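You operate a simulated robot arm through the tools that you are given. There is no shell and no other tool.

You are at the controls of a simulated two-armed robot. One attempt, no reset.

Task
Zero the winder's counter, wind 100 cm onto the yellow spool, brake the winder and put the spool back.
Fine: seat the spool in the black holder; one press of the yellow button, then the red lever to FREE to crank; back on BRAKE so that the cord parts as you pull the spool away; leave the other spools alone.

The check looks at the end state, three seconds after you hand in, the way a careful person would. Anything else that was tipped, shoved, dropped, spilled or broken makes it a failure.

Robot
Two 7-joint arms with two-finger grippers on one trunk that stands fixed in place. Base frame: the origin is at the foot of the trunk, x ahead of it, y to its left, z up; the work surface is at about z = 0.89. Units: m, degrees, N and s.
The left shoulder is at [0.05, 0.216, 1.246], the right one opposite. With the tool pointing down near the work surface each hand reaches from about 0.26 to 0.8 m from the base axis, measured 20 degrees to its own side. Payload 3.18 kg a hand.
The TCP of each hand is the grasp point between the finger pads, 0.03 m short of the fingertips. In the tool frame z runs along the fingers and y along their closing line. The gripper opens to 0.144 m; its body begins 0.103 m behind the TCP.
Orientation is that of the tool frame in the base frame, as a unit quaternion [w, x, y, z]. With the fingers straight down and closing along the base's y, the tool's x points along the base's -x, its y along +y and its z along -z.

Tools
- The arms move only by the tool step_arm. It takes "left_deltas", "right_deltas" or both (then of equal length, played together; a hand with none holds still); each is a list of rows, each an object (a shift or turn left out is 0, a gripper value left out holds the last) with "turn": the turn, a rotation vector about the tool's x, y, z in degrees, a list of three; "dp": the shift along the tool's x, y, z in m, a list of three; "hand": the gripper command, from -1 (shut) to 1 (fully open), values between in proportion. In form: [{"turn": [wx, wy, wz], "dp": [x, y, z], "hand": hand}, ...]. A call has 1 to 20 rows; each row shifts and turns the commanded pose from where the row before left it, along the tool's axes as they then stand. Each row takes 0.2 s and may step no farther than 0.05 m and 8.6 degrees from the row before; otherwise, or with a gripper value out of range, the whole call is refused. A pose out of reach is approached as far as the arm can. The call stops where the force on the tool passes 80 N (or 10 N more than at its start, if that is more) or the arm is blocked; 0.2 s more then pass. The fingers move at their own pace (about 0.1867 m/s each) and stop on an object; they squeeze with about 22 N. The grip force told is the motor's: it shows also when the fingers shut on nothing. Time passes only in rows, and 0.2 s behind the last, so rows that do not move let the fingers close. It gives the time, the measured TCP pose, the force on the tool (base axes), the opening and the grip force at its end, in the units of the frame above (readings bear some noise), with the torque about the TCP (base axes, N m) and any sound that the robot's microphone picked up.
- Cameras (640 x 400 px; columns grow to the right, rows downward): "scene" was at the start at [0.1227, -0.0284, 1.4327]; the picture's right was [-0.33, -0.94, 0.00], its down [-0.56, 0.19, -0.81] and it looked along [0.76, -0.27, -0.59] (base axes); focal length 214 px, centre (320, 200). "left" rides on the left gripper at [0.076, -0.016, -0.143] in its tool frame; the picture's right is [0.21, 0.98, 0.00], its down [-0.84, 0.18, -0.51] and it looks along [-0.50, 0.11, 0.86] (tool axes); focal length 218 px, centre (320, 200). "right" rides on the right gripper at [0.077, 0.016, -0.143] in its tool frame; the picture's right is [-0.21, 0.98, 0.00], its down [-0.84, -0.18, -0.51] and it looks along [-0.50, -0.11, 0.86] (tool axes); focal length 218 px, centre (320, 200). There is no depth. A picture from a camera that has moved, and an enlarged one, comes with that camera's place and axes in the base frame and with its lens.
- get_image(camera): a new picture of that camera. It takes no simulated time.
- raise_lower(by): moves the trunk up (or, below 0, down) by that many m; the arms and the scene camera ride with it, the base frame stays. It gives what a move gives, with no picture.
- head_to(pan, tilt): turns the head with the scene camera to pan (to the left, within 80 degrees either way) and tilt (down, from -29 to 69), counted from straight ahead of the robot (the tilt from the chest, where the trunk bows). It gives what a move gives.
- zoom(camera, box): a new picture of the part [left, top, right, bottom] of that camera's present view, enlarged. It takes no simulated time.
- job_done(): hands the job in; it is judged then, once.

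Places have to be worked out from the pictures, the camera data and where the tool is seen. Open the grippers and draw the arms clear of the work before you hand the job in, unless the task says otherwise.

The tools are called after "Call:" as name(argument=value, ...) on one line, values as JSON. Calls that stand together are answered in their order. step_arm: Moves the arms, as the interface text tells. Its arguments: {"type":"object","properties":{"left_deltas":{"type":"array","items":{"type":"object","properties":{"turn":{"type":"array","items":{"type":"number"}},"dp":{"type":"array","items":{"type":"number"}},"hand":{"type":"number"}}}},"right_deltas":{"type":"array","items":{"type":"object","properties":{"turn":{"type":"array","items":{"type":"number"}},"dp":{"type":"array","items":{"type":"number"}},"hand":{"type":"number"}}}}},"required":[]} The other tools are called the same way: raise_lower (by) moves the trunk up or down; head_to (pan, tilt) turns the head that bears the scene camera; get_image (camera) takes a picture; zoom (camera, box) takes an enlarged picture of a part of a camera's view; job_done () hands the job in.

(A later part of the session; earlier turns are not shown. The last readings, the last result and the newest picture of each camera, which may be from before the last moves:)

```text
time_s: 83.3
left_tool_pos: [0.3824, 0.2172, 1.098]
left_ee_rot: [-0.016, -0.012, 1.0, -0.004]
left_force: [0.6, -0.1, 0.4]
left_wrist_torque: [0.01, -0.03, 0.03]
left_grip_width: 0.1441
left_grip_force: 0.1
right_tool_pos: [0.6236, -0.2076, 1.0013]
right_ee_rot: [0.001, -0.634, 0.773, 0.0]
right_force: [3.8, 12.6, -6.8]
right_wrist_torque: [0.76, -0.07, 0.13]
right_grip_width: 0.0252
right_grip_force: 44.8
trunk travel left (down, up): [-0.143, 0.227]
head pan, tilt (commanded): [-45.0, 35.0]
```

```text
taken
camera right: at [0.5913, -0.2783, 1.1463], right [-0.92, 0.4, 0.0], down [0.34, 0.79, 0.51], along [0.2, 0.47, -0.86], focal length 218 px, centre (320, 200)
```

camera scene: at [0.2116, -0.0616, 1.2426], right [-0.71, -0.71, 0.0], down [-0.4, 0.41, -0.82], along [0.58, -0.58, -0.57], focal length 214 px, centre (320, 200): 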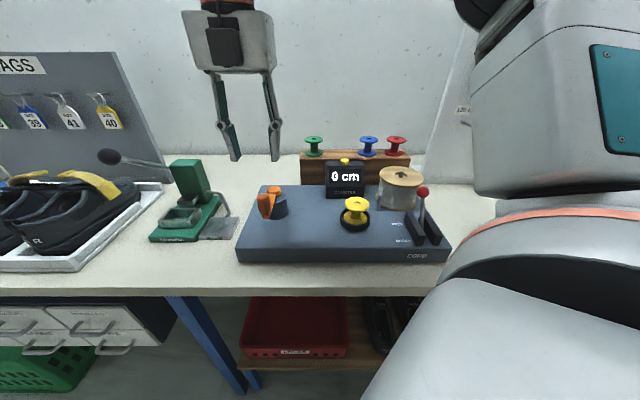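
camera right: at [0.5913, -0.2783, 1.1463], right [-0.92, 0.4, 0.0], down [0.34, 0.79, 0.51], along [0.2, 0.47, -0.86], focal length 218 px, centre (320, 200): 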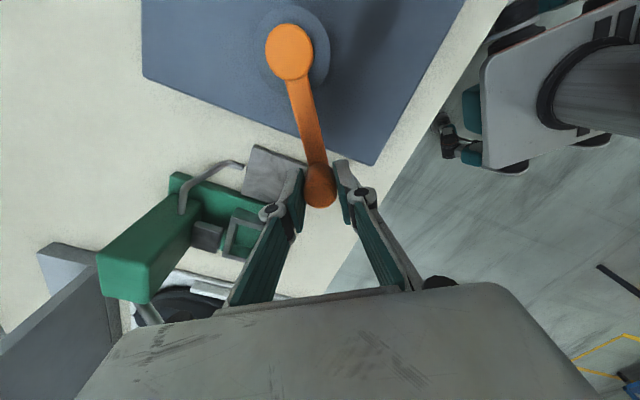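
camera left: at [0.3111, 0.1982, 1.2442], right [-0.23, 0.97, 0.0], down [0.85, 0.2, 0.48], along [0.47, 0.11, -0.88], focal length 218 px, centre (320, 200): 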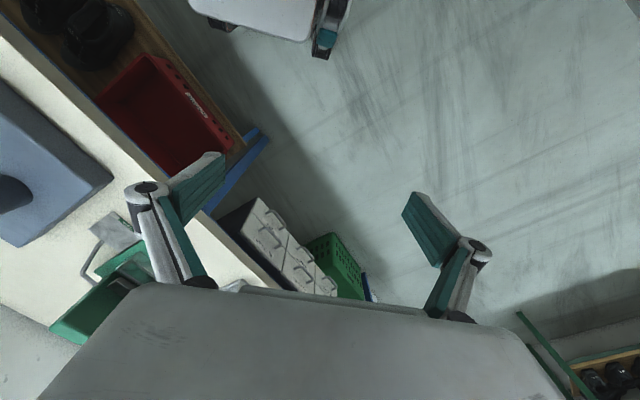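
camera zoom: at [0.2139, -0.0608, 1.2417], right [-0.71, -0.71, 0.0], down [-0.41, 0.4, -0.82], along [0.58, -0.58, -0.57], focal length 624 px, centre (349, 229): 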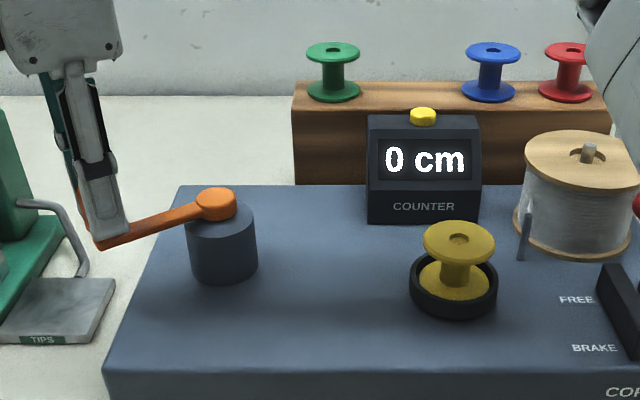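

Counter still 0 after ~56° clockwise, tangential load only ~1 N. Before going on I inspect the counter, spool seating and lever closely.

Call:
zoom(camera="scene", box=[320, 150, 450, 250])

Call:
zoom(camera="scene", box=[335, 185, 385, 245])

```text
4.00 times, centred on (385, 200) of scene
camera zoom: at [0.2139, -0.0608, 1.2417], right [-0.71, -0.71, 0.0], down [-0.41, 0.4, -0.82], along [0.58, -0.58, -0.57], focal length 858 px, centre (60, 200)
```

zoom: 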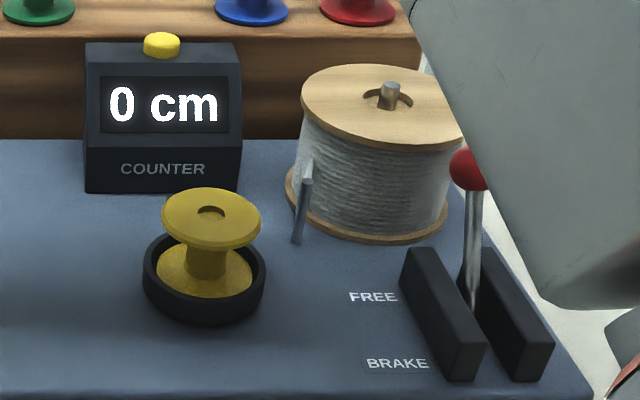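

```text
6.67 times, centred on (360, 215) of scene
camera zoom: at [0.2139, -0.0608, 1.2417], right [-0.71, -0.71, 0.0], down [-0.41, 0.4, -0.82], along [0.58, -0.58, -0.57], focal length 1430 px, centre (53, 100)
```

zoom: 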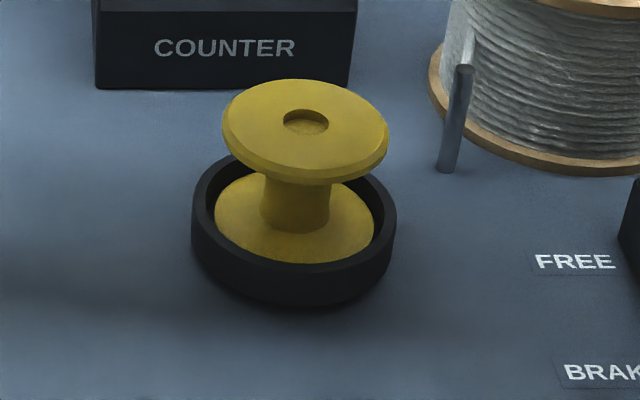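

Everything is as it should be, so I try the other direction: back counter-clockwise 56° and on, with yaw following.

Call:
step_arm(right_deltas=[{"dp": [0.0002, 0.0125, 0], "turn": [0, 0, -8]}, {"dp": [0.0006, 0.0125, 0], "turn": [0, 0, -8]}, {"dp": [0.0009, 0.0125, 0], "turn": [0, 0, -8]}, {"dp": [0.0009, 0.0125, 0], "turn": [0, 0, -8]}, {"dp": [0.0009, 0.0125, 0], "turn": [0, 0, -8]}, {"dp": [0.0009, 0.0125, 0], "turn": [0, 0, -8]}, {"dp": [0.0009, 0.0125, 0], "turn": [0, 0, -8]}, {"dp": [0.0009, 0.0125, 0], "turn": [0, 0, -8]}, {"dp": [0.0009, 0.0125, 0], "turn": [0, 0, -8]}, {"dp": [0.0009, 0.0125, 0], "turn": [0, 0, -8]}])

Call:
zoom(camera="scene", box=[200, 130, 420, 250])

```text
time_s: 85.5
left_tool_pos: [0.3841, 0.216, 1.0977]
left_ee_rot: [-0.014, -0.012, 1.0, -0.003]
left_force: [-1.0, 0.0, 0.0]
left_wrist_torque: [-0.01, -0.01, 0.01]
left_grip_width: 0.1441
left_grip_force: 0.0
right_tool_pos: [0.5228, -0.2633, 1.0015]
right_ee_rot: [-0.001, 0.983, -0.182, 0.001]
right_force: [9.5, -4.6, -1.2]
right_wrist_torque: [0.06, -0.51, -0.06]
right_grip_width: 0.0253
right_grip_force: 45.4
trunk travel left (down, up): [-0.143, 0.227]
head pan, tilt (commanded): [-45.0, 35.0]
```

```text
2.91 times, centred on (310, 190) of scene
camera zoom: at [0.214, -0.0623, 1.2417], right [-0.71, -0.71, 0.0], down [-0.41, 0.41, -0.82], along [0.58, -0.58, -0.57], focal length 624 px, centre (349, 229)
```

zoom: 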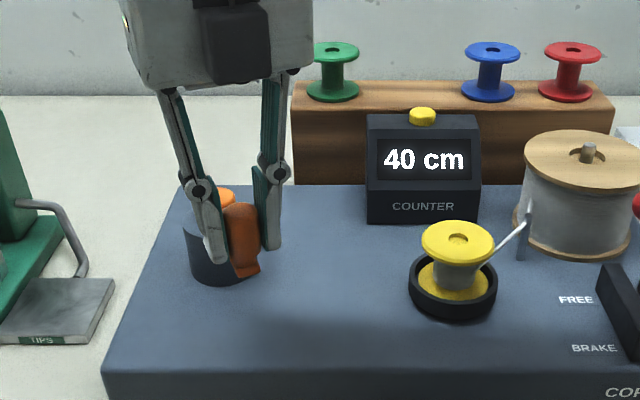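

Counter-clockwise winds: the counter reads 40 cm and the cord now runs to the yellow spool. I continue in small increments, 16° first, to calibrate the rate.

Call:
step_arm(right_deltas=[{"dp": [0.0009, 0.0125, 0], "turn": [0, 0, -8]}, {"dp": [0.0009, 0.0125, 0], "turn": [0, 0, -8]}])

Call:
zoom(camera="scene", box=[200, 130, 420, 250])

```text
time_s: 86.1
left_tool_pos: [0.3833, 0.2147, 1.0988]
left_ee_rot: [-0.015, -0.012, 1.0, -0.002]
left_force: [0.7, -0.1, 0.2]
left_wrist_torque: [-0.02, -0.02, 0.0]
left_grip_width: 0.1439
left_grip_force: 0.0
right_tool_pos: [0.5167, -0.2875, 1.0023]
right_ee_rot: [-0.001, 0.999, -0.045, 0.001]
right_force: [11.1, -3.2, -1.8]
right_wrist_torque: [-0.02, -0.37, -0.2]
right_grip_width: 0.0256
right_grip_force: 44.8
trunk travel left (down, up): [-0.143, 0.227]
head pan, tilt (commanded): [-45.0, 35.0]
```

```text
2.91 times, centred on (310, 190) of scene
camera zoom: at [0.2142, -0.0622, 1.2417], right [-0.71, -0.71, 0.0], down [-0.41, 0.41, -0.82], along [0.58, -0.58, -0.57], focal length 624 px, centre (349, 229)
```

zoom: 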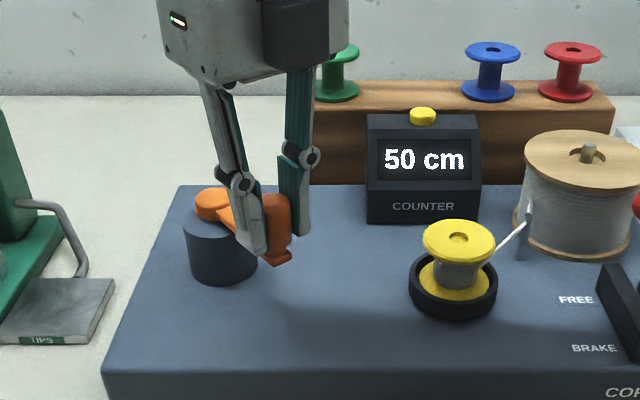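

Rate is roughly 0.5–0.6 cm per degree with a 10 cm display step. I correct the circle centre slightly inward (radial force ~11 N) and go on in 8° increments, checking the reading each time.

Call:
step_arm(right_deltas=[{"dp": [0.0034, 0.0123, 0], "turn": [0, 0, -8]}])

Call:
zoom(camera="scene", box=[200, 130, 420, 250])

```text
time_s: 86.5
left_tool_pos: [0.3837, 0.2149, 1.0995]
left_ee_rot: [-0.016, -0.013, 1.0, -0.002]
left_force: [0.2, 0.0, 0.5]
left_wrist_torque: [0.0, -0.02, 0.03]
left_grip_width: 0.1439
left_grip_force: 0.0
right_tool_pos: [0.5158, -0.2994, 1.0029]
right_ee_rot: [-0.001, 1.0, 0.025, -0.002]
right_force: [-5.5, 0.4, -6.6]
right_wrist_torque: [0.31, -0.95, 0.06]
right_grip_width: 0.0253
right_grip_force: 45.3
trunk travel left (down, up): [-0.143, 0.227]
head pan, tilt (commanded): [-45.0, 35.0]
```

```text
2.91 times, centred on (310, 190) of scene
camera zoom: at [0.2129, -0.0621, 1.2419], right [-0.71, -0.71, 0.0], down [-0.41, 0.41, -0.82], along [0.58, -0.58, -0.57], focal length 624 px, centre (349, 229)
```

zoom: 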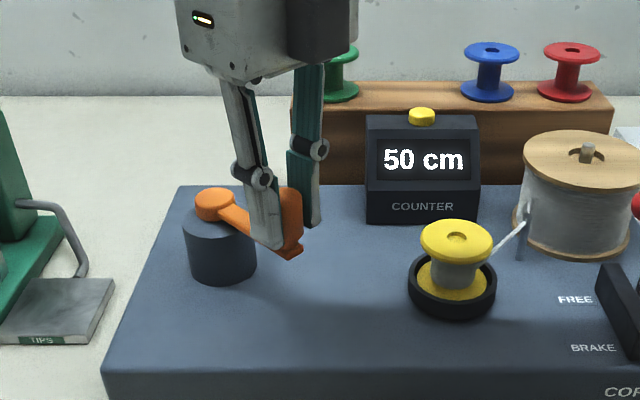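

Still 50 at ~183°. Next 8°.

Call:
step_arm(right_deltas=[{"dp": [0.0004, 0.0125, 0], "turn": [0, 0, -8]}])

Call:
zoom(camera="scene", box=[200, 130, 420, 250])

```text
time_s: 86.9
left_tool_pos: [0.3826, 0.215, 1.1007]
left_ee_rot: [-0.014, -0.013, 1.0, -0.002]
left_force: [-0.3, -0.9, -0.1]
left_wrist_torque: [-0.01, 0.02, 0.0]
left_grip_width: 0.1438
left_grip_force: 0.0
right_tool_pos: [0.5177, -0.3132, 1.0017]
right_ee_rot: [-0.001, 0.995, 0.096, -0.002]
right_force: [-6.6, 0.6, -2.2]
right_wrist_torque: [0.15, 1.02, 0.12]
right_grip_width: 0.0253
right_grip_force: 45.0
trunk travel left (down, up): [-0.143, 0.227]
head pan, tilt (commanded): [-45.0, 35.0]
```

```text
2.91 times, centred on (310, 190) of scene
camera zoom: at [0.2126, -0.0618, 1.2421], right [-0.71, -0.71, 0.0], down [-0.41, 0.41, -0.82], along [0.58, -0.58, -0.57], focal length 624 px, centre (349, 229)
```

zoom: 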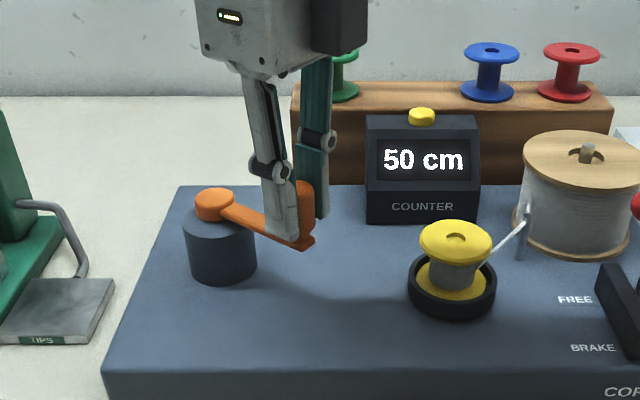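

Still 50 at 191.5°. Next 8°.

Call:
step_arm(right_deltas=[{"dp": [0.0004, 0.0125, 0], "turn": [0, 0, -8]}])

Call:
zoom(camera="scene", box=[200, 130, 420, 250])

```text
time_s: 87.3
left_tool_pos: [0.3833, 0.2152, 1.0981]
left_ee_rot: [-0.014, -0.012, 1.0, -0.002]
left_force: [0.1, -0.2, 1.3]
left_wrist_torque: [0.03, -0.01, 0.0]
left_grip_width: 0.1441
left_grip_force: 0.1
right_tool_pos: [0.5202, -0.3258, 1.0031]
right_ee_rot: [0.0, 0.986, 0.165, 0.001]
right_force: [-9.1, -1.9, -2.4]
right_wrist_torque: [0.14, 0.58, 0.03]
right_grip_width: 0.0251
right_grip_force: 44.7
trunk travel left (down, up): [-0.143, 0.227]
head pan, tilt (commanded): [-45.0, 35.0]
```

```text
2.91 times, centred on (310, 190) of scene
camera zoom: at [0.2124, -0.0621, 1.2421], right [-0.71, -0.71, 0.0], down [-0.41, 0.41, -0.82], along [0.58, -0.58, -0.57], focal length 624 px, centre (349, 229)
```

zoom: 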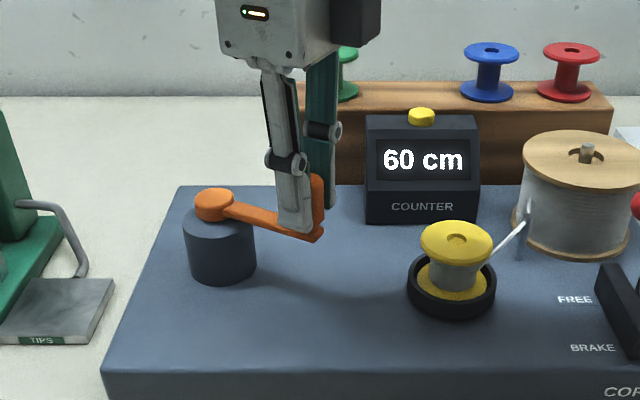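

60 cm at ~199.5°. I keep going, 8° more.

Call:
step_arm(right_deltas=[{"dp": [0.0001, 0.0125, 0], "turn": [0, 0, -8]}])

Call:
zoom(camera="scene", box=[200, 130, 420, 250])

```text
time_s: 87.7
left_tool_pos: [0.3823, 0.2139, 1.0993]
left_ee_rot: [-0.015, -0.013, 1.0, -0.002]
left_force: [-0.4, -0.7, -0.1]
left_wrist_torque: [0.02, 0.01, 0.04]
left_grip_width: 0.1441
left_grip_force: 0.1
right_tool_pos: [0.5249, -0.3374, 1.003]
right_ee_rot: [0.0, 0.972, 0.233, 0.001]
right_force: [-7.6, -2.4, -4.0]
right_wrist_torque: [-0.06, 0.69, 0.04]
right_grip_width: 0.0252
right_grip_force: 45.1
trunk travel left (down, up): [-0.143, 0.227]
head pan, tilt (commanded): [-45.0, 35.0]
```

```text
2.91 times, centred on (310, 190) of scene
camera zoom: at [0.2126, -0.0622, 1.242], right [-0.71, -0.71, 0.0], down [-0.41, 0.41, -0.82], along [0.58, -0.58, -0.57], focal length 624 px, centre (349, 229)
```

zoom: 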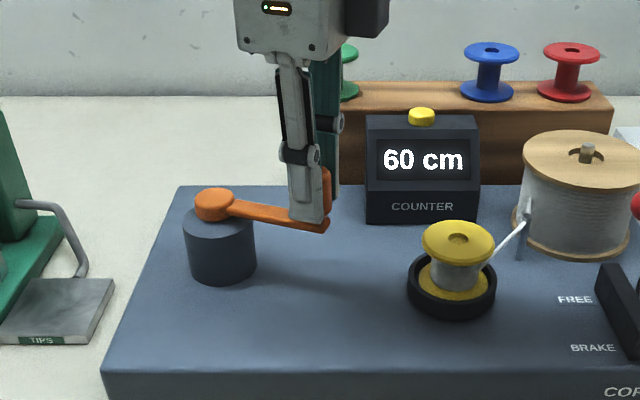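

60 at 207°. I use 4° steps now to locate the transition.

Call:
step_arm(right_deltas=[{"dp": [0, 0.0063, 0], "turn": [0, 0, -4]}])

Call:
zoom(camera="scene", box=[240, 150, 400, 240])

```text
time_s: 88.1
left_tool_pos: [0.3827, 0.2159, 1.1001]
left_ee_rot: [-0.015, -0.012, 1.0, -0.002]
left_force: [-0.3, 0.2, 0.0]
left_wrist_torque: [-0.02, -0.02, -0.01]
left_grip_width: 0.1441
left_grip_force: 0.1
right_tool_pos: [0.5283, -0.3428, 1.0024]
right_ee_rot: [0.0, 0.964, 0.267, 0.0]
right_force: [-8.4, -3.6, -4.2]
right_wrist_torque: [-0.09, 0.18, 0.05]
right_grip_width: 0.0253
right_grip_force: 44.7
trunk travel left (down, up): [-0.143, 0.227]
head pan, tilt (commanded): [-45.0, 35.0]
```

```text
4.00 times, centred on (320, 195) of scene
camera zoom: at [0.2124, -0.0623, 1.242], right [-0.71, -0.71, 0.0], down [-0.41, 0.41, -0.82], along [0.58, -0.58, -0.57], focal length 858 px, centre (320, 220)
```

zoom: 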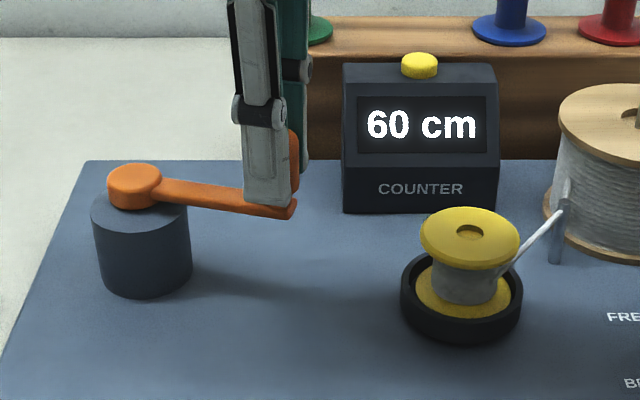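

60 at 211°. Another 4°.

Call:
step_arm(right_deltas=[{"dp": [0, 0.0063, 0], "turn": [0, 0, -4]}])

Call:
zoom(camera="scene", box=[240, 150, 400, 240])

```text
time_s: 88.5
left_tool_pos: [0.3835, 0.2146, 1.1002]
left_ee_rot: [-0.015, -0.013, 1.0, -0.002]
left_force: [0.3, 0.4, -0.2]
left_wrist_torque: [0.03, 0.02, -0.01]
left_grip_width: 0.1438
left_grip_force: 0.1
right_tool_pos: [0.5312, -0.3463, 1.0014]
right_ee_rot: [-0.001, 0.954, 0.3, 0.001]
right_force: [-8.7, -3.6, -5.6]
right_wrist_torque: [0.17, -0.11, 0.09]
right_grip_width: 0.0251
right_grip_force: 45.2
trunk travel left (down, up): [-0.143, 0.227]
head pan, tilt (commanded): [-45.0, 35.0]
```

```text
4.00 times, centred on (320, 195) of scene
camera zoom: at [0.2125, -0.0625, 1.2419], right [-0.71, -0.71, 0.0], down [-0.41, 0.41, -0.82], along [0.58, -0.58, -0.57], focal length 858 px, centre (320, 220)
```

zoom: 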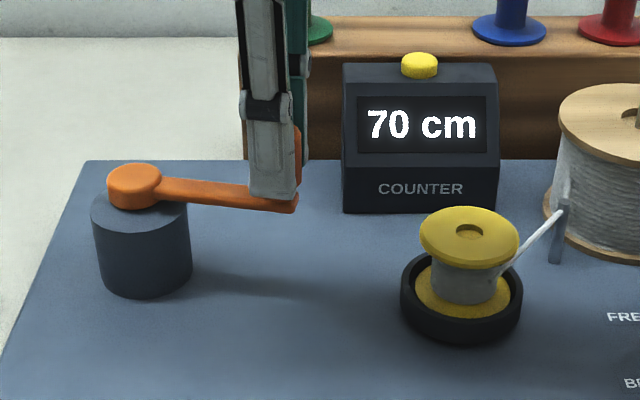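

70 cm at ~214°; so ~18–20° per 10 cm. I check how the handle sits in the pads before continuing.

Call:
zoom(camera="right", box=[240, 80, 400, 220])

Call:
get_image(camera="scene")

```text
2.86 times, centred on (320, 150) of right
camera zoom: at [0.6025, -0.3175, 1.1466], right [0.39, -0.92, 0.0], down [-0.79, -0.33, 0.51], along [-0.47, -0.2, -0.86], focal length 624 px, centre (320, 343)
```

zoom: 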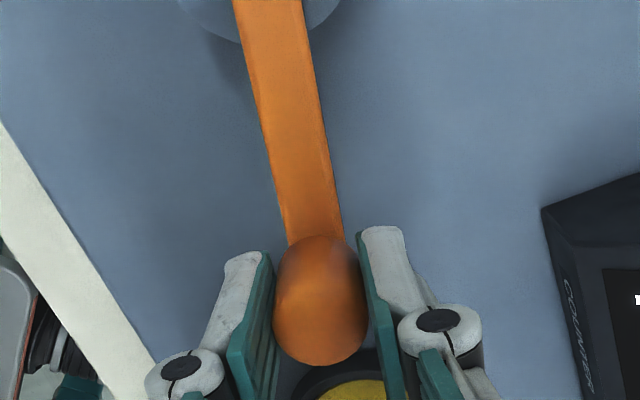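

```text
taken
camera scene: at [0.2125, -0.0625, 1.2419], right [-0.71, -0.71, 0.0], down [-0.41, 0.41, -0.82], along [0.58, -0.58, -0.57], focal length 214 px, centre (320, 200)
```

scene: 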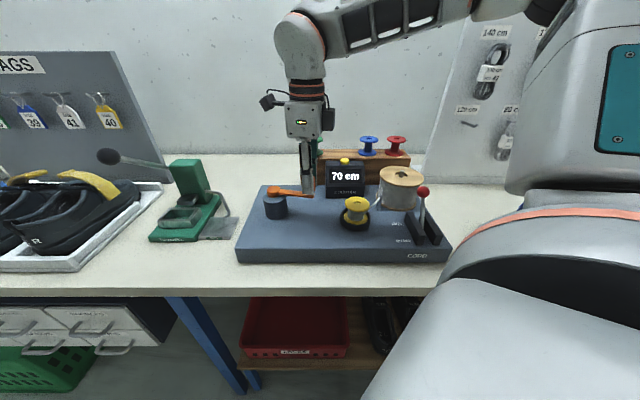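

The handle is still perfectly centred in the pads and the arm posture is good. I continue 4×8°, expecting 80 cm.

Call:
step_arm(right_deltas=[{"dp": [0.0002, 0.0125, 0], "turn": [0, 0, -8]}, {"dp": [0.0006, 0.0125, 0], "turn": [0, 0, -8]}, {"dp": [0.0009, 0.0125, 0], "turn": [0, 0, -8]}, {"dp": [0.0009, 0.0125, 0], "turn": [0, 0, -8]}])

Call:
zoom(camera="scene", box=[240, 150, 400, 240])

```text
time_s: 89.5
left_tool_pos: [0.3823, 0.2141, 1.0994]
left_ee_rot: [-0.015, -0.012, 1.0, -0.002]
left_force: [0.3, -0.4, 0.9]
left_wrist_torque: [0.0, 0.03, 0.02]
left_grip_width: 0.1441
left_grip_force: 0.1
right_tool_pos: [0.5703, -0.3814, 1.0019]
right_ee_rot: [0.0, 0.834, 0.551, 0.002]
right_force: [-3.7, -11.8, -2.9]
right_wrist_torque: [-0.01, 0.15, -0.07]
right_grip_width: 0.0251
right_grip_force: 44.8
trunk travel left (down, up): [-0.143, 0.227]
head pan, tilt (commanded): [-45.0, 35.0]
```

```text
4.00 times, centred on (320, 195) of scene
camera zoom: at [0.2126, -0.0631, 1.242], right [-0.71, -0.71, 0.0], down [-0.41, 0.41, -0.82], along [0.58, -0.58, -0.57], focal length 858 px, centre (320, 220)
```

zoom: 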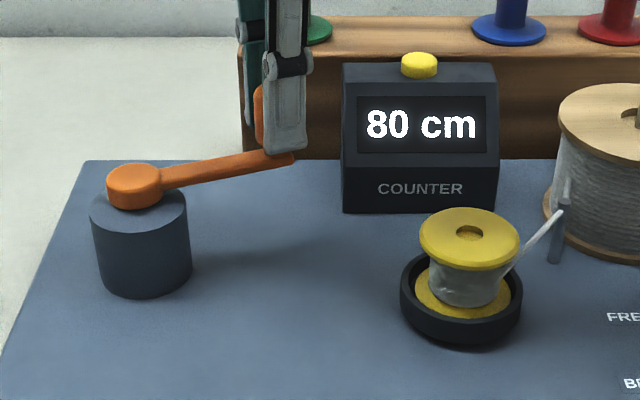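

80 cm at ~246.5°. Another 8°.

Call:
step_arm(right_deltas=[{"dp": [0.0006, 0.0125, 0], "turn": [0, 0, -8]}])

Call:
zoom(camera="scene", box=[240, 150, 400, 240])

```text
time_s: 89.9
left_tool_pos: [0.3829, 0.215, 1.0989]
left_ee_rot: [-0.016, -0.013, 1.0, -0.002]
left_force: [-0.1, 0.6, -0.7]
left_wrist_torque: [0.0, -0.01, -0.01]
left_grip_width: 0.1438
left_grip_force: 0.1
right_tool_pos: [0.5829, -0.3849, 1.0011]
right_ee_rot: [0.001, 0.794, 0.608, 0.002]
right_force: [-3.3, -12.6, -0.3]
right_wrist_torque: [-0.52, 0.25, -0.1]
right_grip_width: 0.0253
right_grip_force: 45.3
trunk travel left (down, up): [-0.143, 0.227]
head pan, tilt (commanded): [-45.0, 35.0]
```

```text
4.00 times, centred on (320, 195) of scene
camera zoom: at [0.2127, -0.0631, 1.242], right [-0.71, -0.71, 0.0], down [-0.41, 0.41, -0.82], along [0.58, -0.58, -0.57], focal length 858 px, centre (320, 220)
```

zoom: 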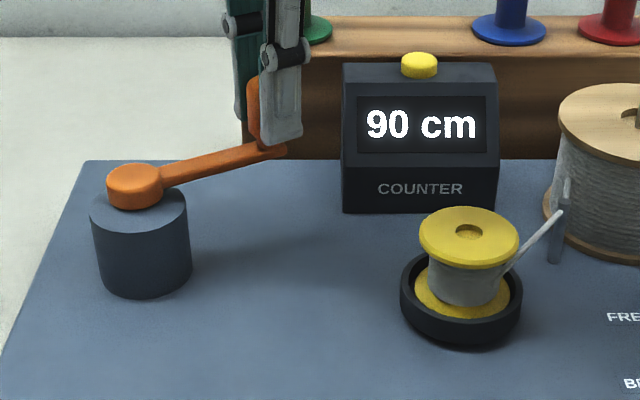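

90 cm at 254.6°. The 100 mark should come near 266–273°. One more 8°, then small steps.

Call:
step_arm(right_deltas=[{"dp": [0.0006, 0.0125, 0], "turn": [0, 0, -8]}])

Call:
zoom(camera="scene", box=[240, 150, 400, 240])

```text
time_s: 90.3
left_tool_pos: [0.3838, 0.2149, 1.0989]
left_ee_rot: [-0.015, -0.013, 1.0, -0.002]
left_force: [-0.5, -0.5, -0.1]
left_wrist_torque: [0.0, 0.03, 0.0]
left_grip_width: 0.144
left_grip_force: 0.1
right_tool_pos: [0.5946, -0.3871, 1.0032]
right_ee_rot: [0.001, 0.749, 0.662, 0.002]
right_force: [-1.0, -13.5, 1.4]
right_wrist_torque: [-0.22, 0.23, -0.07]
right_grip_width: 0.0252
right_grip_force: 45.2
trunk travel left (down, up): [-0.143, 0.227]
head pan, tilt (commanded): [-45.0, 35.0]
```

```text
4.00 times, centred on (320, 195) of scene
camera zoom: at [0.2126, -0.0632, 1.242], right [-0.71, -0.71, 0.0], down [-0.41, 0.41, -0.82], along [0.58, -0.58, -0.57], focal length 858 px, centre (320, 220)
```

zoom: 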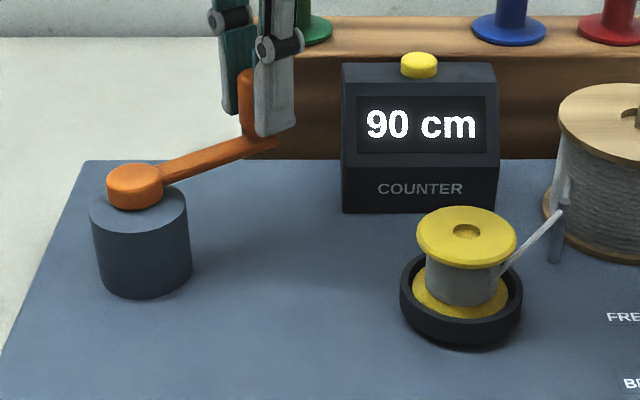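

90 at ~262°. Now 3° steps, easing the radial pull slightly outward.

Call:
step_arm(right_deltas=[{"dp": [-0.0006, 0.0047, 0], "turn": [0, 0, -3]}])

Call:
zoom(camera="scene", box=[240, 150, 400, 240])

```text
time_s: 90.7
left_tool_pos: [0.3831, 0.2153, 1.0996]
left_ee_rot: [-0.015, -0.011, 1.0, -0.001]
left_force: [0.2, -0.1, -0.1]
left_wrist_torque: [-0.01, -0.04, 0.0]
left_grip_width: 0.144
left_grip_force: 0.1
right_tool_pos: [0.5989, -0.3888, 1.0024]
right_ee_rot: [0.0, 0.732, 0.681, 0.001]
right_force: [-0.1, -11.8, 2.6]
right_wrist_torque: [-0.35, -0.02, -0.08]
right_grip_width: 0.0254
right_grip_force: 44.9
trunk travel left (down, up): [-0.143, 0.227]
head pan, tilt (commanded): [-45.0, 35.0]
```

```text
4.00 times, centred on (320, 195) of scene
camera zoom: at [0.2127, -0.0629, 1.242], right [-0.71, -0.71, 0.0], down [-0.41, 0.41, -0.82], along [0.58, -0.58, -0.57], focal length 858 px, centre (320, 220)
```

zoom: 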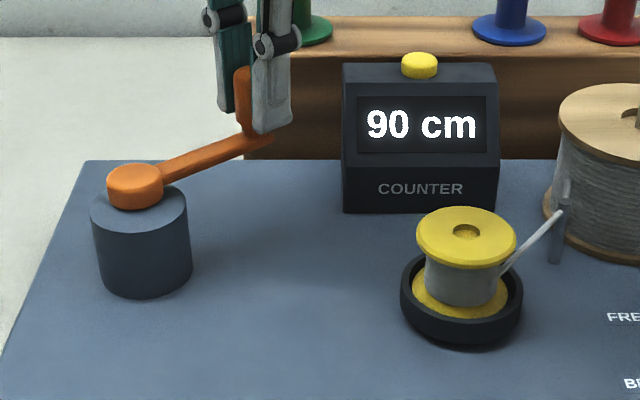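

90 at ~264.6°. Next 3°.

Call:
step_arm(right_deltas=[{"dp": [-0.0004, 0.0047, 0], "turn": [0, 0, -3]}])

Call:
zoom(camera="scene", box=[240, 150, 400, 240])

```text
time_s: 91.1
left_tool_pos: [0.3837, 0.2154, 1.0977]
left_ee_rot: [-0.015, -0.012, 1.0, -0.002]
left_force: [0.0, 0.4, 0.0]
left_wrist_torque: [0.02, -0.02, 0.01]
left_grip_width: 0.1438
left_grip_force: 0.0
right_tool_pos: [0.6037, -0.3878, 1.0025]
right_ee_rot: [0.0, 0.714, 0.7, 0.001]
right_force: [2.1, -8.5, 1.9]
right_wrist_torque: [-0.69, 0.0, -0.2]
right_grip_width: 0.0252
right_grip_force: 44.7
trunk travel left (down, up): [-0.143, 0.227]
head pan, tilt (commanded): [-45.0, 35.0]
```

```text
4.00 times, centred on (320, 195) of scene
camera zoom: at [0.213, -0.0625, 1.2419], right [-0.71, -0.71, 0.0], down [-0.41, 0.41, -0.82], along [0.58, -0.58, -0.57], focal length 858 px, centre (320, 220)
```

zoom: 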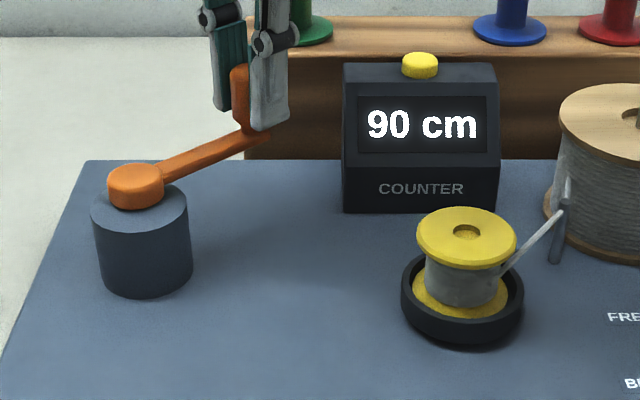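

90 at ~267.5°. Next 3°.

Call:
step_arm(right_deltas=[{"dp": [0, 0.0047, 0], "turn": [0, 0, -3]}])

Call:
zoom(camera="scene", box=[240, 150, 400, 240])

```text
time_s: 91.5
left_tool_pos: [0.3825, 0.2153, 1.0992]
left_ee_rot: [-0.015, -0.013, 1.0, -0.003]
left_force: [-0.3, 0.5, -0.8]
left_wrist_torque: [0.0, 0.0, 0.0]
left_grip_width: 0.1439
left_grip_force: 0.0
right_tool_pos: [0.6078, -0.3886, 1.0021]
right_ee_rot: [0.0, 0.695, 0.719, 0.001]
right_force: [0.8, -8.4, 1.7]
right_wrist_torque: [-0.39, -0.01, -0.14]
right_grip_width: 0.0254
right_grip_force: 44.7
trunk travel left (down, up): [-0.143, 0.227]
head pan, tilt (commanded): [-45.0, 35.0]
```

```text
4.00 times, centred on (320, 195) of scene
camera zoom: at [0.213, -0.0626, 1.2419], right [-0.71, -0.71, 0.0], down [-0.41, 0.41, -0.82], along [0.58, -0.58, -0.57], focal length 858 px, centre (320, 220)
```

zoom: 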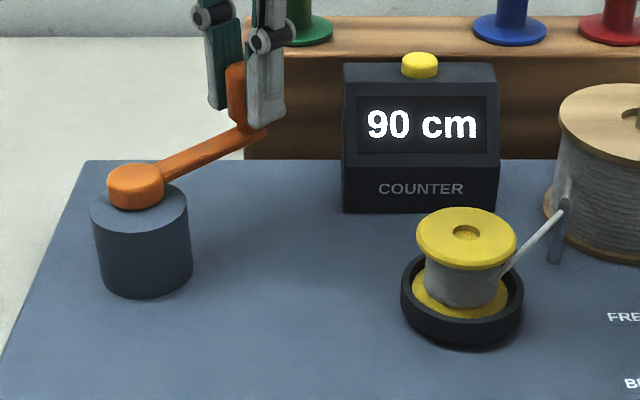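

90 at 270°, so the step is ~20° per 10 cm and 100 is close. I use 1.5° steps.

Call:
step_arm(right_deltas=[{"dp": [0, 0.0024, 0], "turn": [0, 0, -1.5]}])

Call:
zoom(camera="scene", box=[240, 150, 400, 240])

```text
time_s: 91.9
left_tool_pos: [0.3835, 0.2155, 1.0992]
left_ee_rot: [-0.015, -0.012, 1.0, -0.003]
left_force: [0.4, 0.5, -0.3]
left_wrist_torque: [-0.02, -0.02, -0.02]
left_grip_width: 0.1439
left_grip_force: 0.1
right_tool_pos: [0.6104, -0.3897, 1.002]
right_ee_rot: [-0.001, 0.686, 0.728, 0.001]
right_force: [-0.6, -6.7, 1.7]
right_wrist_torque: [-0.22, 0.01, 0.07]
right_grip_width: 0.0254
right_grip_force: 45.3
trunk travel left (down, up): [-0.143, 0.227]
head pan, tilt (commanded): [-45.0, 35.0]
```

```text
4.00 times, centred on (320, 195) of scene
camera zoom: at [0.2129, -0.0624, 1.2419], right [-0.71, -0.71, 0.0], down [-0.41, 0.41, -0.82], along [0.58, -0.58, -0.57], focal length 858 px, centre (320, 220)
```

zoom: 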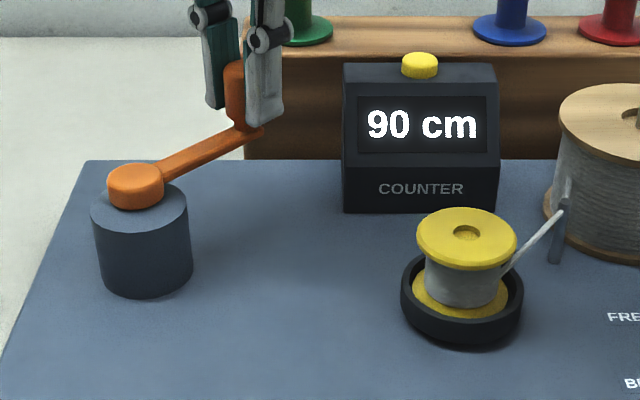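

Still 90. Next 1.5°.

Call:
step_arm(right_deltas=[{"dp": [0, 0.0024, 0], "turn": [0, 0, -1.5]}])

Call:
zoom(camera="scene", box=[240, 150, 400, 240])

```text
time_s: 92.3
left_tool_pos: [0.3825, 0.2159, 1.0983]
left_ee_rot: [-0.014, -0.012, 1.0, -0.002]
left_force: [-0.6, 0.2, 0.2]
left_wrist_torque: [0.01, 0.0, -0.01]
left_grip_width: 0.1436
left_grip_force: 0.0
right_tool_pos: [0.6122, -0.3885, 1.0018]
right_ee_rot: [0.0, 0.676, 0.737, 0.0]
right_force: [-0.5, -5.0, 0.8]
right_wrist_torque: [0.31, 0.06, 0.02]
right_grip_width: 0.0252
right_grip_force: 44.3
trunk travel left (down, up): [-0.143, 0.227]
head pan, tilt (commanded): [-45.0, 35.0]
```

```text
4.00 times, centred on (320, 195) of scene
camera zoom: at [0.2129, -0.0623, 1.2419], right [-0.71, -0.71, 0.0], down [-0.41, 0.41, -0.82], along [0.58, -0.58, -0.57], focal length 858 px, centre (320, 220)
```

zoom: 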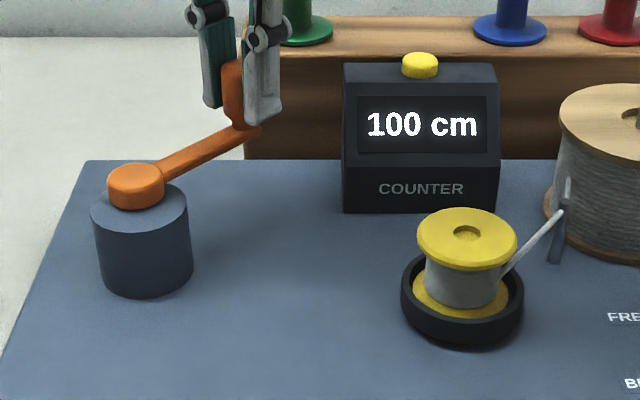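

100 cm now shows. Since the display seems to round to tens (~20° per step), I go ~5° further to sit comfortably inside the 100 reading.

Call:
step_arm(right_deltas=[{"dp": [0.0002, 0.0039, 0], "turn": [0, 0, -2.5]}, {"dp": [0.0002, 0.0039, 0], "turn": [0, 0, -2.5]}, {}])

Call:
zoom(camera="scene", box=[240, 150, 400, 240])

Call:
zoom(camera="right", box=[240, 80, 400, 220])

```text
time_s: 93.1
left_tool_pos: [0.382, 0.215, 1.0992]
left_ee_rot: [-0.015, -0.013, 1.0, -0.002]
left_force: [0.3, 0.6, -0.2]
left_wrist_torque: [-0.02, -0.03, 0.01]
left_grip_width: 0.1438
left_grip_force: 0.1
right_tool_pos: [0.6205, -0.3871, 1.0018]
right_ee_rot: [0.001, 0.643, 0.765, 0.0]
right_force: [0.2, -3.7, 0.6]
right_wrist_torque: [0.37, 0.02, 0.05]
right_grip_width: 0.0253
right_grip_force: 44.9
trunk travel left (down, up): [-0.143, 0.227]
head pan, tilt (commanded): [-45.0, 35.0]
```

```text
4.00 times, centred on (320, 195) of scene
camera zoom: at [0.2131, -0.0622, 1.2419], right [-0.71, -0.71, 0.0], down [-0.41, 0.41, -0.82], along [0.58, -0.58, -0.57], focal length 858 px, centre (320, 220)
```

zoom: 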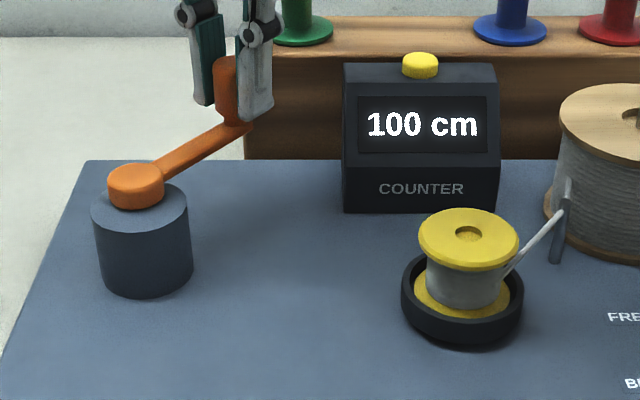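

```text
2.86 times, centred on (320, 150) of right
camera zoom: at [0.6222, -0.309, 1.1466], right [1.0, -0.04, 0.0], down [-0.03, -0.86, 0.51], along [-0.02, -0.51, -0.86], focal length 624 px, centre (320, 343)
```

zoom: 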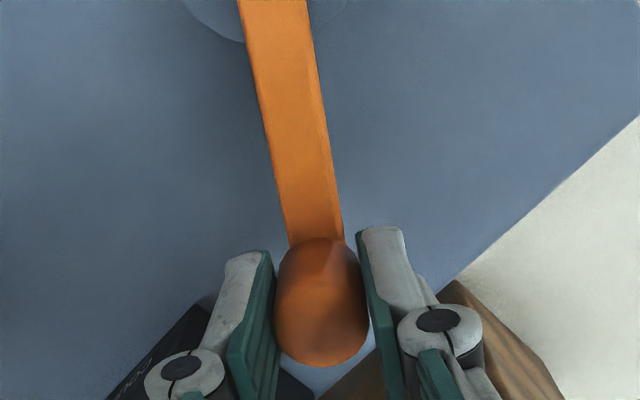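

Stable at 100 cm with almost no load on the handle. I open the fingers slightly and rise straight off the handle.

Call:
step_arm(right_deltas=[{"hand": -0.35}, {}, {"dp": [0, 0, -0.03]}, {"dp": [0, 0, -0.045]}, {"dp": [0, 0, -0.045]}, {}])

Call:
zoom(camera="scene", box=[230, 130, 480, 280])

```text
time_s: 94.5
left_tool_pos: [0.3826, 0.216, 1.0984]
left_ee_rot: [-0.015, -0.013, 1.0, -0.003]
left_force: [0.4, -0.1, -0.2]
left_wrist_torque: [0.0, 0.06, -0.03]
left_grip_width: 0.1439
left_grip_force: 0.0
right_tool_pos: [0.6214, -0.3871, 1.1217]
right_ee_rot: [0.0, 0.644, 0.765, -0.001]
right_force: [0.1, 0.1, -0.7]
right_wrist_torque: [-0.01, -0.02, -0.01]
right_grip_width: 0.0471
right_grip_force: 0.1
trunk travel left (down, up): [-0.143, 0.227]
head pan, tilt (commanded): [-45.0, 35.0]
```

```text
2.56 times, centred on (355, 205) of scene
camera zoom: at [0.2133, -0.0619, 1.2418], right [-0.71, -0.71, 0.0], down [-0.41, 0.41, -0.82], along [0.58, -0.58, -0.57], focal length 549 px, centre (230, 187)
```

zoom: 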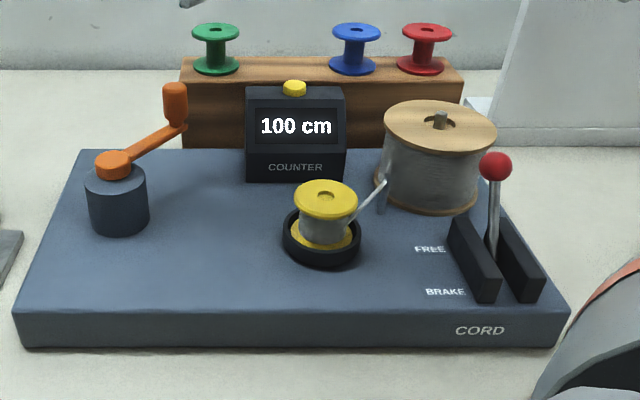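

Counter 100, crank at rest, lever at FREE. Measuring again, the supply spool's top flange is only at z ≈ 0.95, so closed fingers with tips at ~0.972 can push the knob from behind. First I unwind the wrist yaw (280° → 136°) up here.

Call:
step_arm(right_deltas=[{"turn": [0, 0, 8], "hand": -1}, {"turn": [0, 0, 8]}, {"turn": [0, 0, 8]}, {"turn": [0, 0, 8]}, {"turn": [0, 0, 8]}, {"turn": [0, 0, 8]}, {"turn": [0, 0, 8]}, {"turn": [0, 0, 8]}, {"turn": [0, 0, 8]}, {"turn": [0, 0, 8]}, {"turn": [0, 0, 8]}, {"turn": [0, 0, 8]}, {"turn": [0, 0, 8]}, {"turn": [0, 0, 8]}, {"turn": [0, 0, 8]}, {"turn": [0, 0, 8]}, {"turn": [0, 0, 8]}, {"turn": [0, 0, 8]}, {}])

```text
time_s: 98.5
left_tool_pos: [0.3836, 0.2161, 1.0992]
left_ee_rot: [-0.014, -0.012, 1.0, -0.002]
left_force: [0.1, -0.1, 0.4]
left_wrist_torque: [0.02, -0.01, -0.02]
left_grip_width: 0.1442
left_grip_force: 0.0
right_tool_pos: [0.6202, -0.3871, 1.1217]
right_ee_rot: [0.001, 0.926, -0.377, -0.001]
right_force: [-0.6, -0.1, 0.2]
right_wrist_torque: [-0.02, 0.02, 0.06]
right_grip_width: 0.0
right_grip_force: 21.9
trunk travel left (down, up): [-0.143, 0.227]
head pan, tilt (commanded): [-45.0, 35.0]
```

Yaw is back at 135.7°. I travel at height to above the spot behind the knob.

Call:
step_arm(right_deltas=[{"dp": [-0.0095, 0.0422, 0]}, {"dp": [-0.0095, 0.0422, 0]}, {"dp": [-0.0095, 0.0422, 0]}, {"dp": [-0.0095, 0.0422, 0]}, {"dp": [-0.0095, 0.0422, 0]}, {"dp": [-0.0095, 0.0422, 0]}, {"dp": [-0.0095, 0.0422, 0]}, {}])

Call:
get_image(camera="right")

Call:
zoom(camera="scene", box=[330, 110, 490, 260])

```text
time_s: 100.3
left_tool_pos: [0.384, 0.2143, 1.0977]
left_ee_rot: [-0.015, -0.013, 1.0, -0.004]
left_force: [0.7, 0.0, -0.6]
left_wrist_torque: [-0.01, 0.0, 0.01]
left_grip_width: 0.1443
left_grip_force: 0.1
right_tool_pos: [0.3672, -0.5533, 1.1226]
right_ee_rot: [0.0, 0.927, -0.376, -0.001]
right_force: [0.5, 0.4, 0.2]
right_wrist_torque: [0.0, 0.03, -0.02]
right_grip_width: 0.0
right_grip_force: 22.1
trunk travel left (down, up): [-0.143, 0.227]
head pan, tilt (commanded): [-45.0, 35.0]
```

```text
taken
camera right: at [0.4089, -0.6172, 1.2665], right [-0.83, -0.56, 0.0], down [-0.48, 0.72, 0.51], along [-0.28, 0.42, -0.86], focal length 218 px, centre (320, 200)
```

right: 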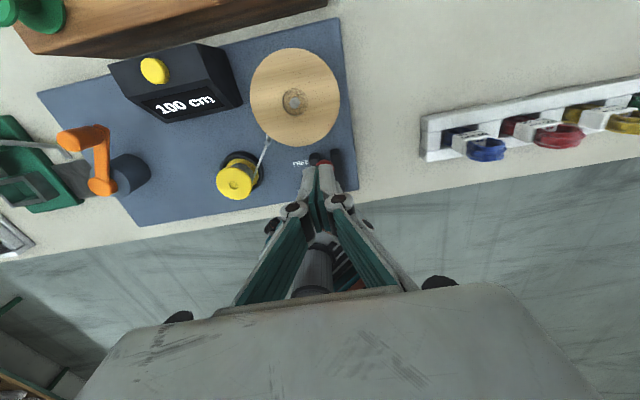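

```text
2.67 times, centred on (410, 185) of scene
camera zoom: at [0.2137, -0.0619, 1.2416], right [-0.71, -0.71, 0.0], down [-0.41, 0.41, -0.82], along [0.58, -0.58, -0.57], focal length 572 px, centre (80, 240)
```

zoom: 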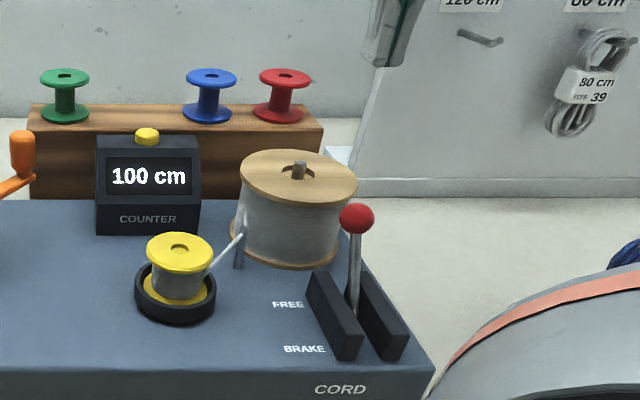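

The hand is above and behind the knob; the supply spool's flange top triangulates to z ≈ 0.962, so tips at ~0.975 clear it. I shift 6 mm forward and lower in stages.

Call:
step_arm(right_deltas=[{"dp": [-0.006, 0, 0.03]}, {"dp": [0, 0, 0.035]}, {"dp": [0, 0, 0.03]}, {}])

Call:
zoom(camera="scene", box=[370, 140, 470, 240])

Call:
zoom(camera="right", box=[240, 80, 400, 220])

```text
time_s: 101.3
left_tool_pos: [0.3839, 0.2158, 1.0993]
left_ee_rot: [-0.015, -0.012, 1.0, -0.003]
left_force: [-0.3, 0.2, -0.2]
left_wrist_torque: [0.01, 0.0, -0.01]
left_grip_width: 0.144
left_grip_force: 0.1
right_tool_pos: [0.3604, -0.5484, 1.0271]
right_ee_rot: [0.0, 0.927, -0.376, 0.0]
right_force: [-0.8, -0.4, 0.6]
right_wrist_torque: [-0.02, 0.0, 0.03]
right_grip_width: 0.0001
right_grip_force: 21.4
trunk travel left (down, up): [-0.143, 0.227]
head pan, tilt (commanded): [-45.0, 35.0]
```

```text
4.00 times, centred on (420, 190) of scene
camera zoom: at [0.2128, -0.0616, 1.2421], right [-0.71, -0.71, 0.0], down [-0.41, 0.41, -0.82], along [0.58, -0.58, -0.57], focal length 858 px, centre (-80, 240)
```

zoom: 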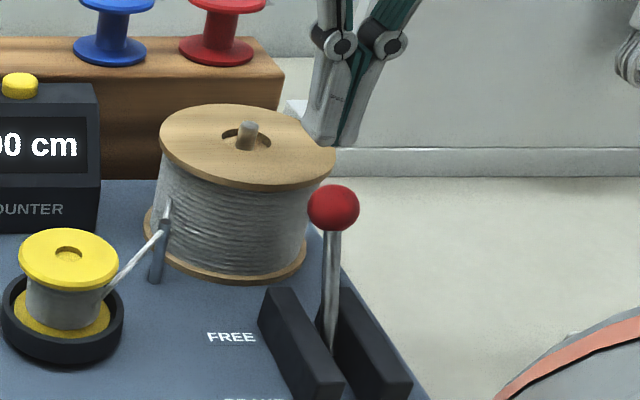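

```text
2.86 times, centred on (320, 150) of right
camera zoom: at [0.4033, -0.6134, 1.1727], right [-0.83, -0.56, 0.0], down [-0.48, 0.72, 0.51], along [-0.28, 0.42, -0.86], focal length 624 px, centre (320, 343)
```

zoom: 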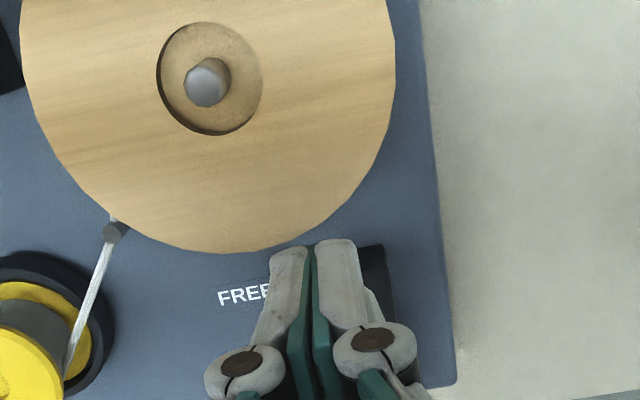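

The fingers are aligned behind the knob and beside/above the supply flange. I lower the last 22 mm slowly.

Call:
step_arm(right_deltas=[{"dp": [0, -0.001, 0.01]}, {"dp": [0, 0, 0.008]}, {"dp": [0, 0, 0.004]}, {}])

Call:
zoom(camera="scene", box=[370, 140, 470, 240])

```text
time_s: 102.3
left_tool_pos: [0.3819, 0.2169, 1.0986]
left_ee_rot: [-0.015, -0.012, 1.0, -0.003]
left_force: [0.1, 1.5, -0.2]
left_wrist_torque: [-0.01, 0.02, -0.01]
left_grip_width: 0.144
left_grip_force: 0.0
right_tool_pos: [0.3626, -0.5479, 1.0061]
right_ee_rot: [-0.001, 0.927, -0.376, 0.0]
right_force: [-1.2, -0.4, -0.5]
right_wrist_torque: [0.0, 0.02, 0.02]
right_grip_width: 0.0
right_grip_force: 22.1
trunk travel left (down, up): [-0.143, 0.227]
head pan, tilt (commanded): [-45.0, 35.0]
```

```text
4.00 times, centred on (420, 190) of scene
camera zoom: at [0.213, -0.0618, 1.242], right [-0.71, -0.71, 0.0], down [-0.41, 0.41, -0.82], along [0.58, -0.58, -0.57], focal length 858 px, centre (-80, 240)
```

zoom: 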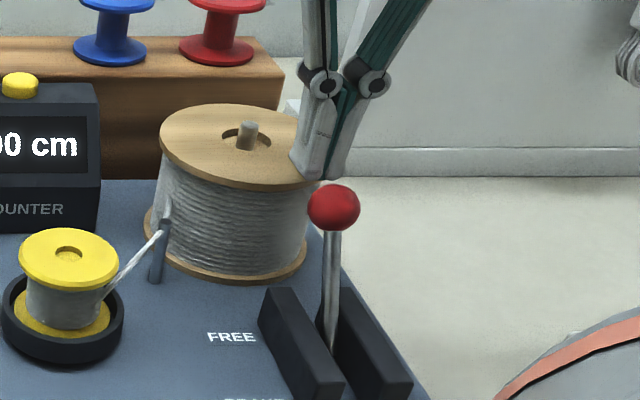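

No contact, tips ~0.976, about the knob's equator. I go 3 mm lower and begin pushing toward BRAKE (tool -x) in small steps.

Call:
step_arm(right_deltas=[{"dp": [-0.002, 0, 0.003]}, {"dp": [-0.007, 0, 0]}, {"dp": [-0.007, 0, 0]}, {"dp": [-0.007, 0, 0]}])

Call:
zoom(camera="scene", box=[370, 140, 470, 240])

```text
time_s: 103.3
left_tool_pos: [0.3836, 0.2164, 1.099]
left_ee_rot: [-0.015, -0.012, 1.0, -0.004]
left_force: [-0.1, 0.1, 0.1]
left_wrist_torque: [0.03, 0.01, -0.03]
left_grip_width: 0.1439
left_grip_force: 0.1
right_tool_pos: [0.3469, -0.5324, 1.0024]
right_ee_rot: [0.0, 0.927, -0.376, 0.0]
right_force: [-0.1, -0.3, 0.4]
right_wrist_torque: [0.0, 0.0, 0.01]
right_grip_width: 0.0
right_grip_force: 21.9
trunk travel left (down, up): [-0.143, 0.227]
head pan, tilt (commanded): [-45.0, 35.0]
```

```text
4.00 times, centred on (420, 190) of scene
camera zoom: at [0.2129, -0.0617, 1.242], right [-0.71, -0.71, 0.0], down [-0.41, 0.41, -0.82], along [0.58, -0.58, -0.57], focal length 858 px, centre (-80, 240)
```

zoom: 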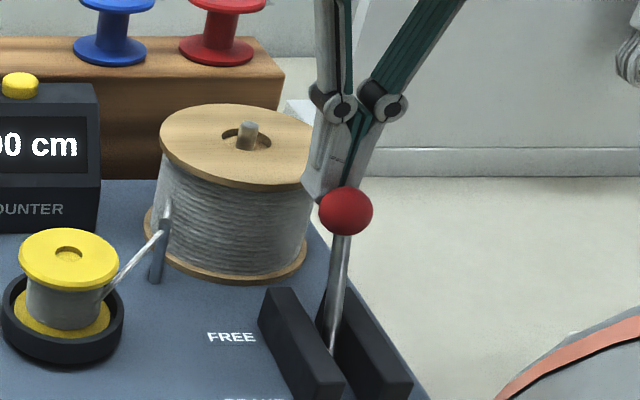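

The lever is moving. I keep pushing.

Call:
step_arm(right_deltas=[{"dp": [-0.007, 0, 0]}, {"dp": [-0.007, 0, 0]}, {"dp": [-0.007, 0, 0]}, {"dp": [-0.007, 0, 0]}])

Call:
zoom(camera="scene", box=[370, 140, 470, 240])

```text
time_s: 104.3
left_tool_pos: [0.383, 0.2152, 1.0989]
left_ee_rot: [-0.015, -0.012, 1.0, -0.002]
left_force: [-0.4, 1.0, -0.6]
left_wrist_torque: [0.0, -0.03, -0.01]
left_grip_width: 0.144
left_grip_force: 0.0
right_tool_pos: [0.3275, -0.5117, 1.0014]
right_ee_rot: [-0.001, 0.927, -0.376, 0.0]
right_force: [-0.7, 0.3, 0.8]
right_wrist_torque: [-0.01, -0.02, 0.01]
right_grip_width: 0.0
right_grip_force: 22.1
trunk travel left (down, up): [-0.143, 0.227]
head pan, tilt (commanded): [-45.0, 35.0]
```

```text
4.00 times, centred on (420, 190) of scene
camera zoom: at [0.2129, -0.0617, 1.242], right [-0.71, -0.71, 0.0], down [-0.41, 0.41, -0.82], along [0.58, -0.58, -0.57], focal length 858 px, centre (-80, 240)
```

zoom: 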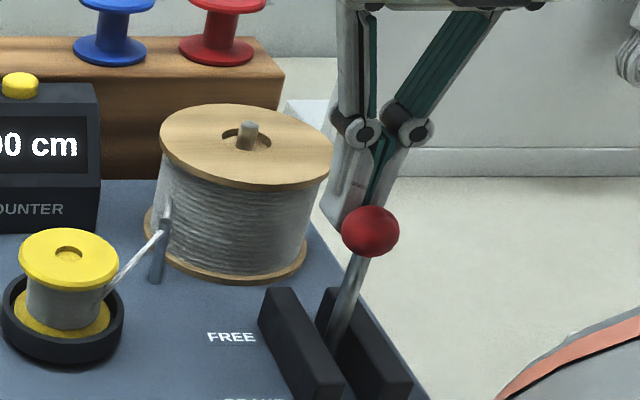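

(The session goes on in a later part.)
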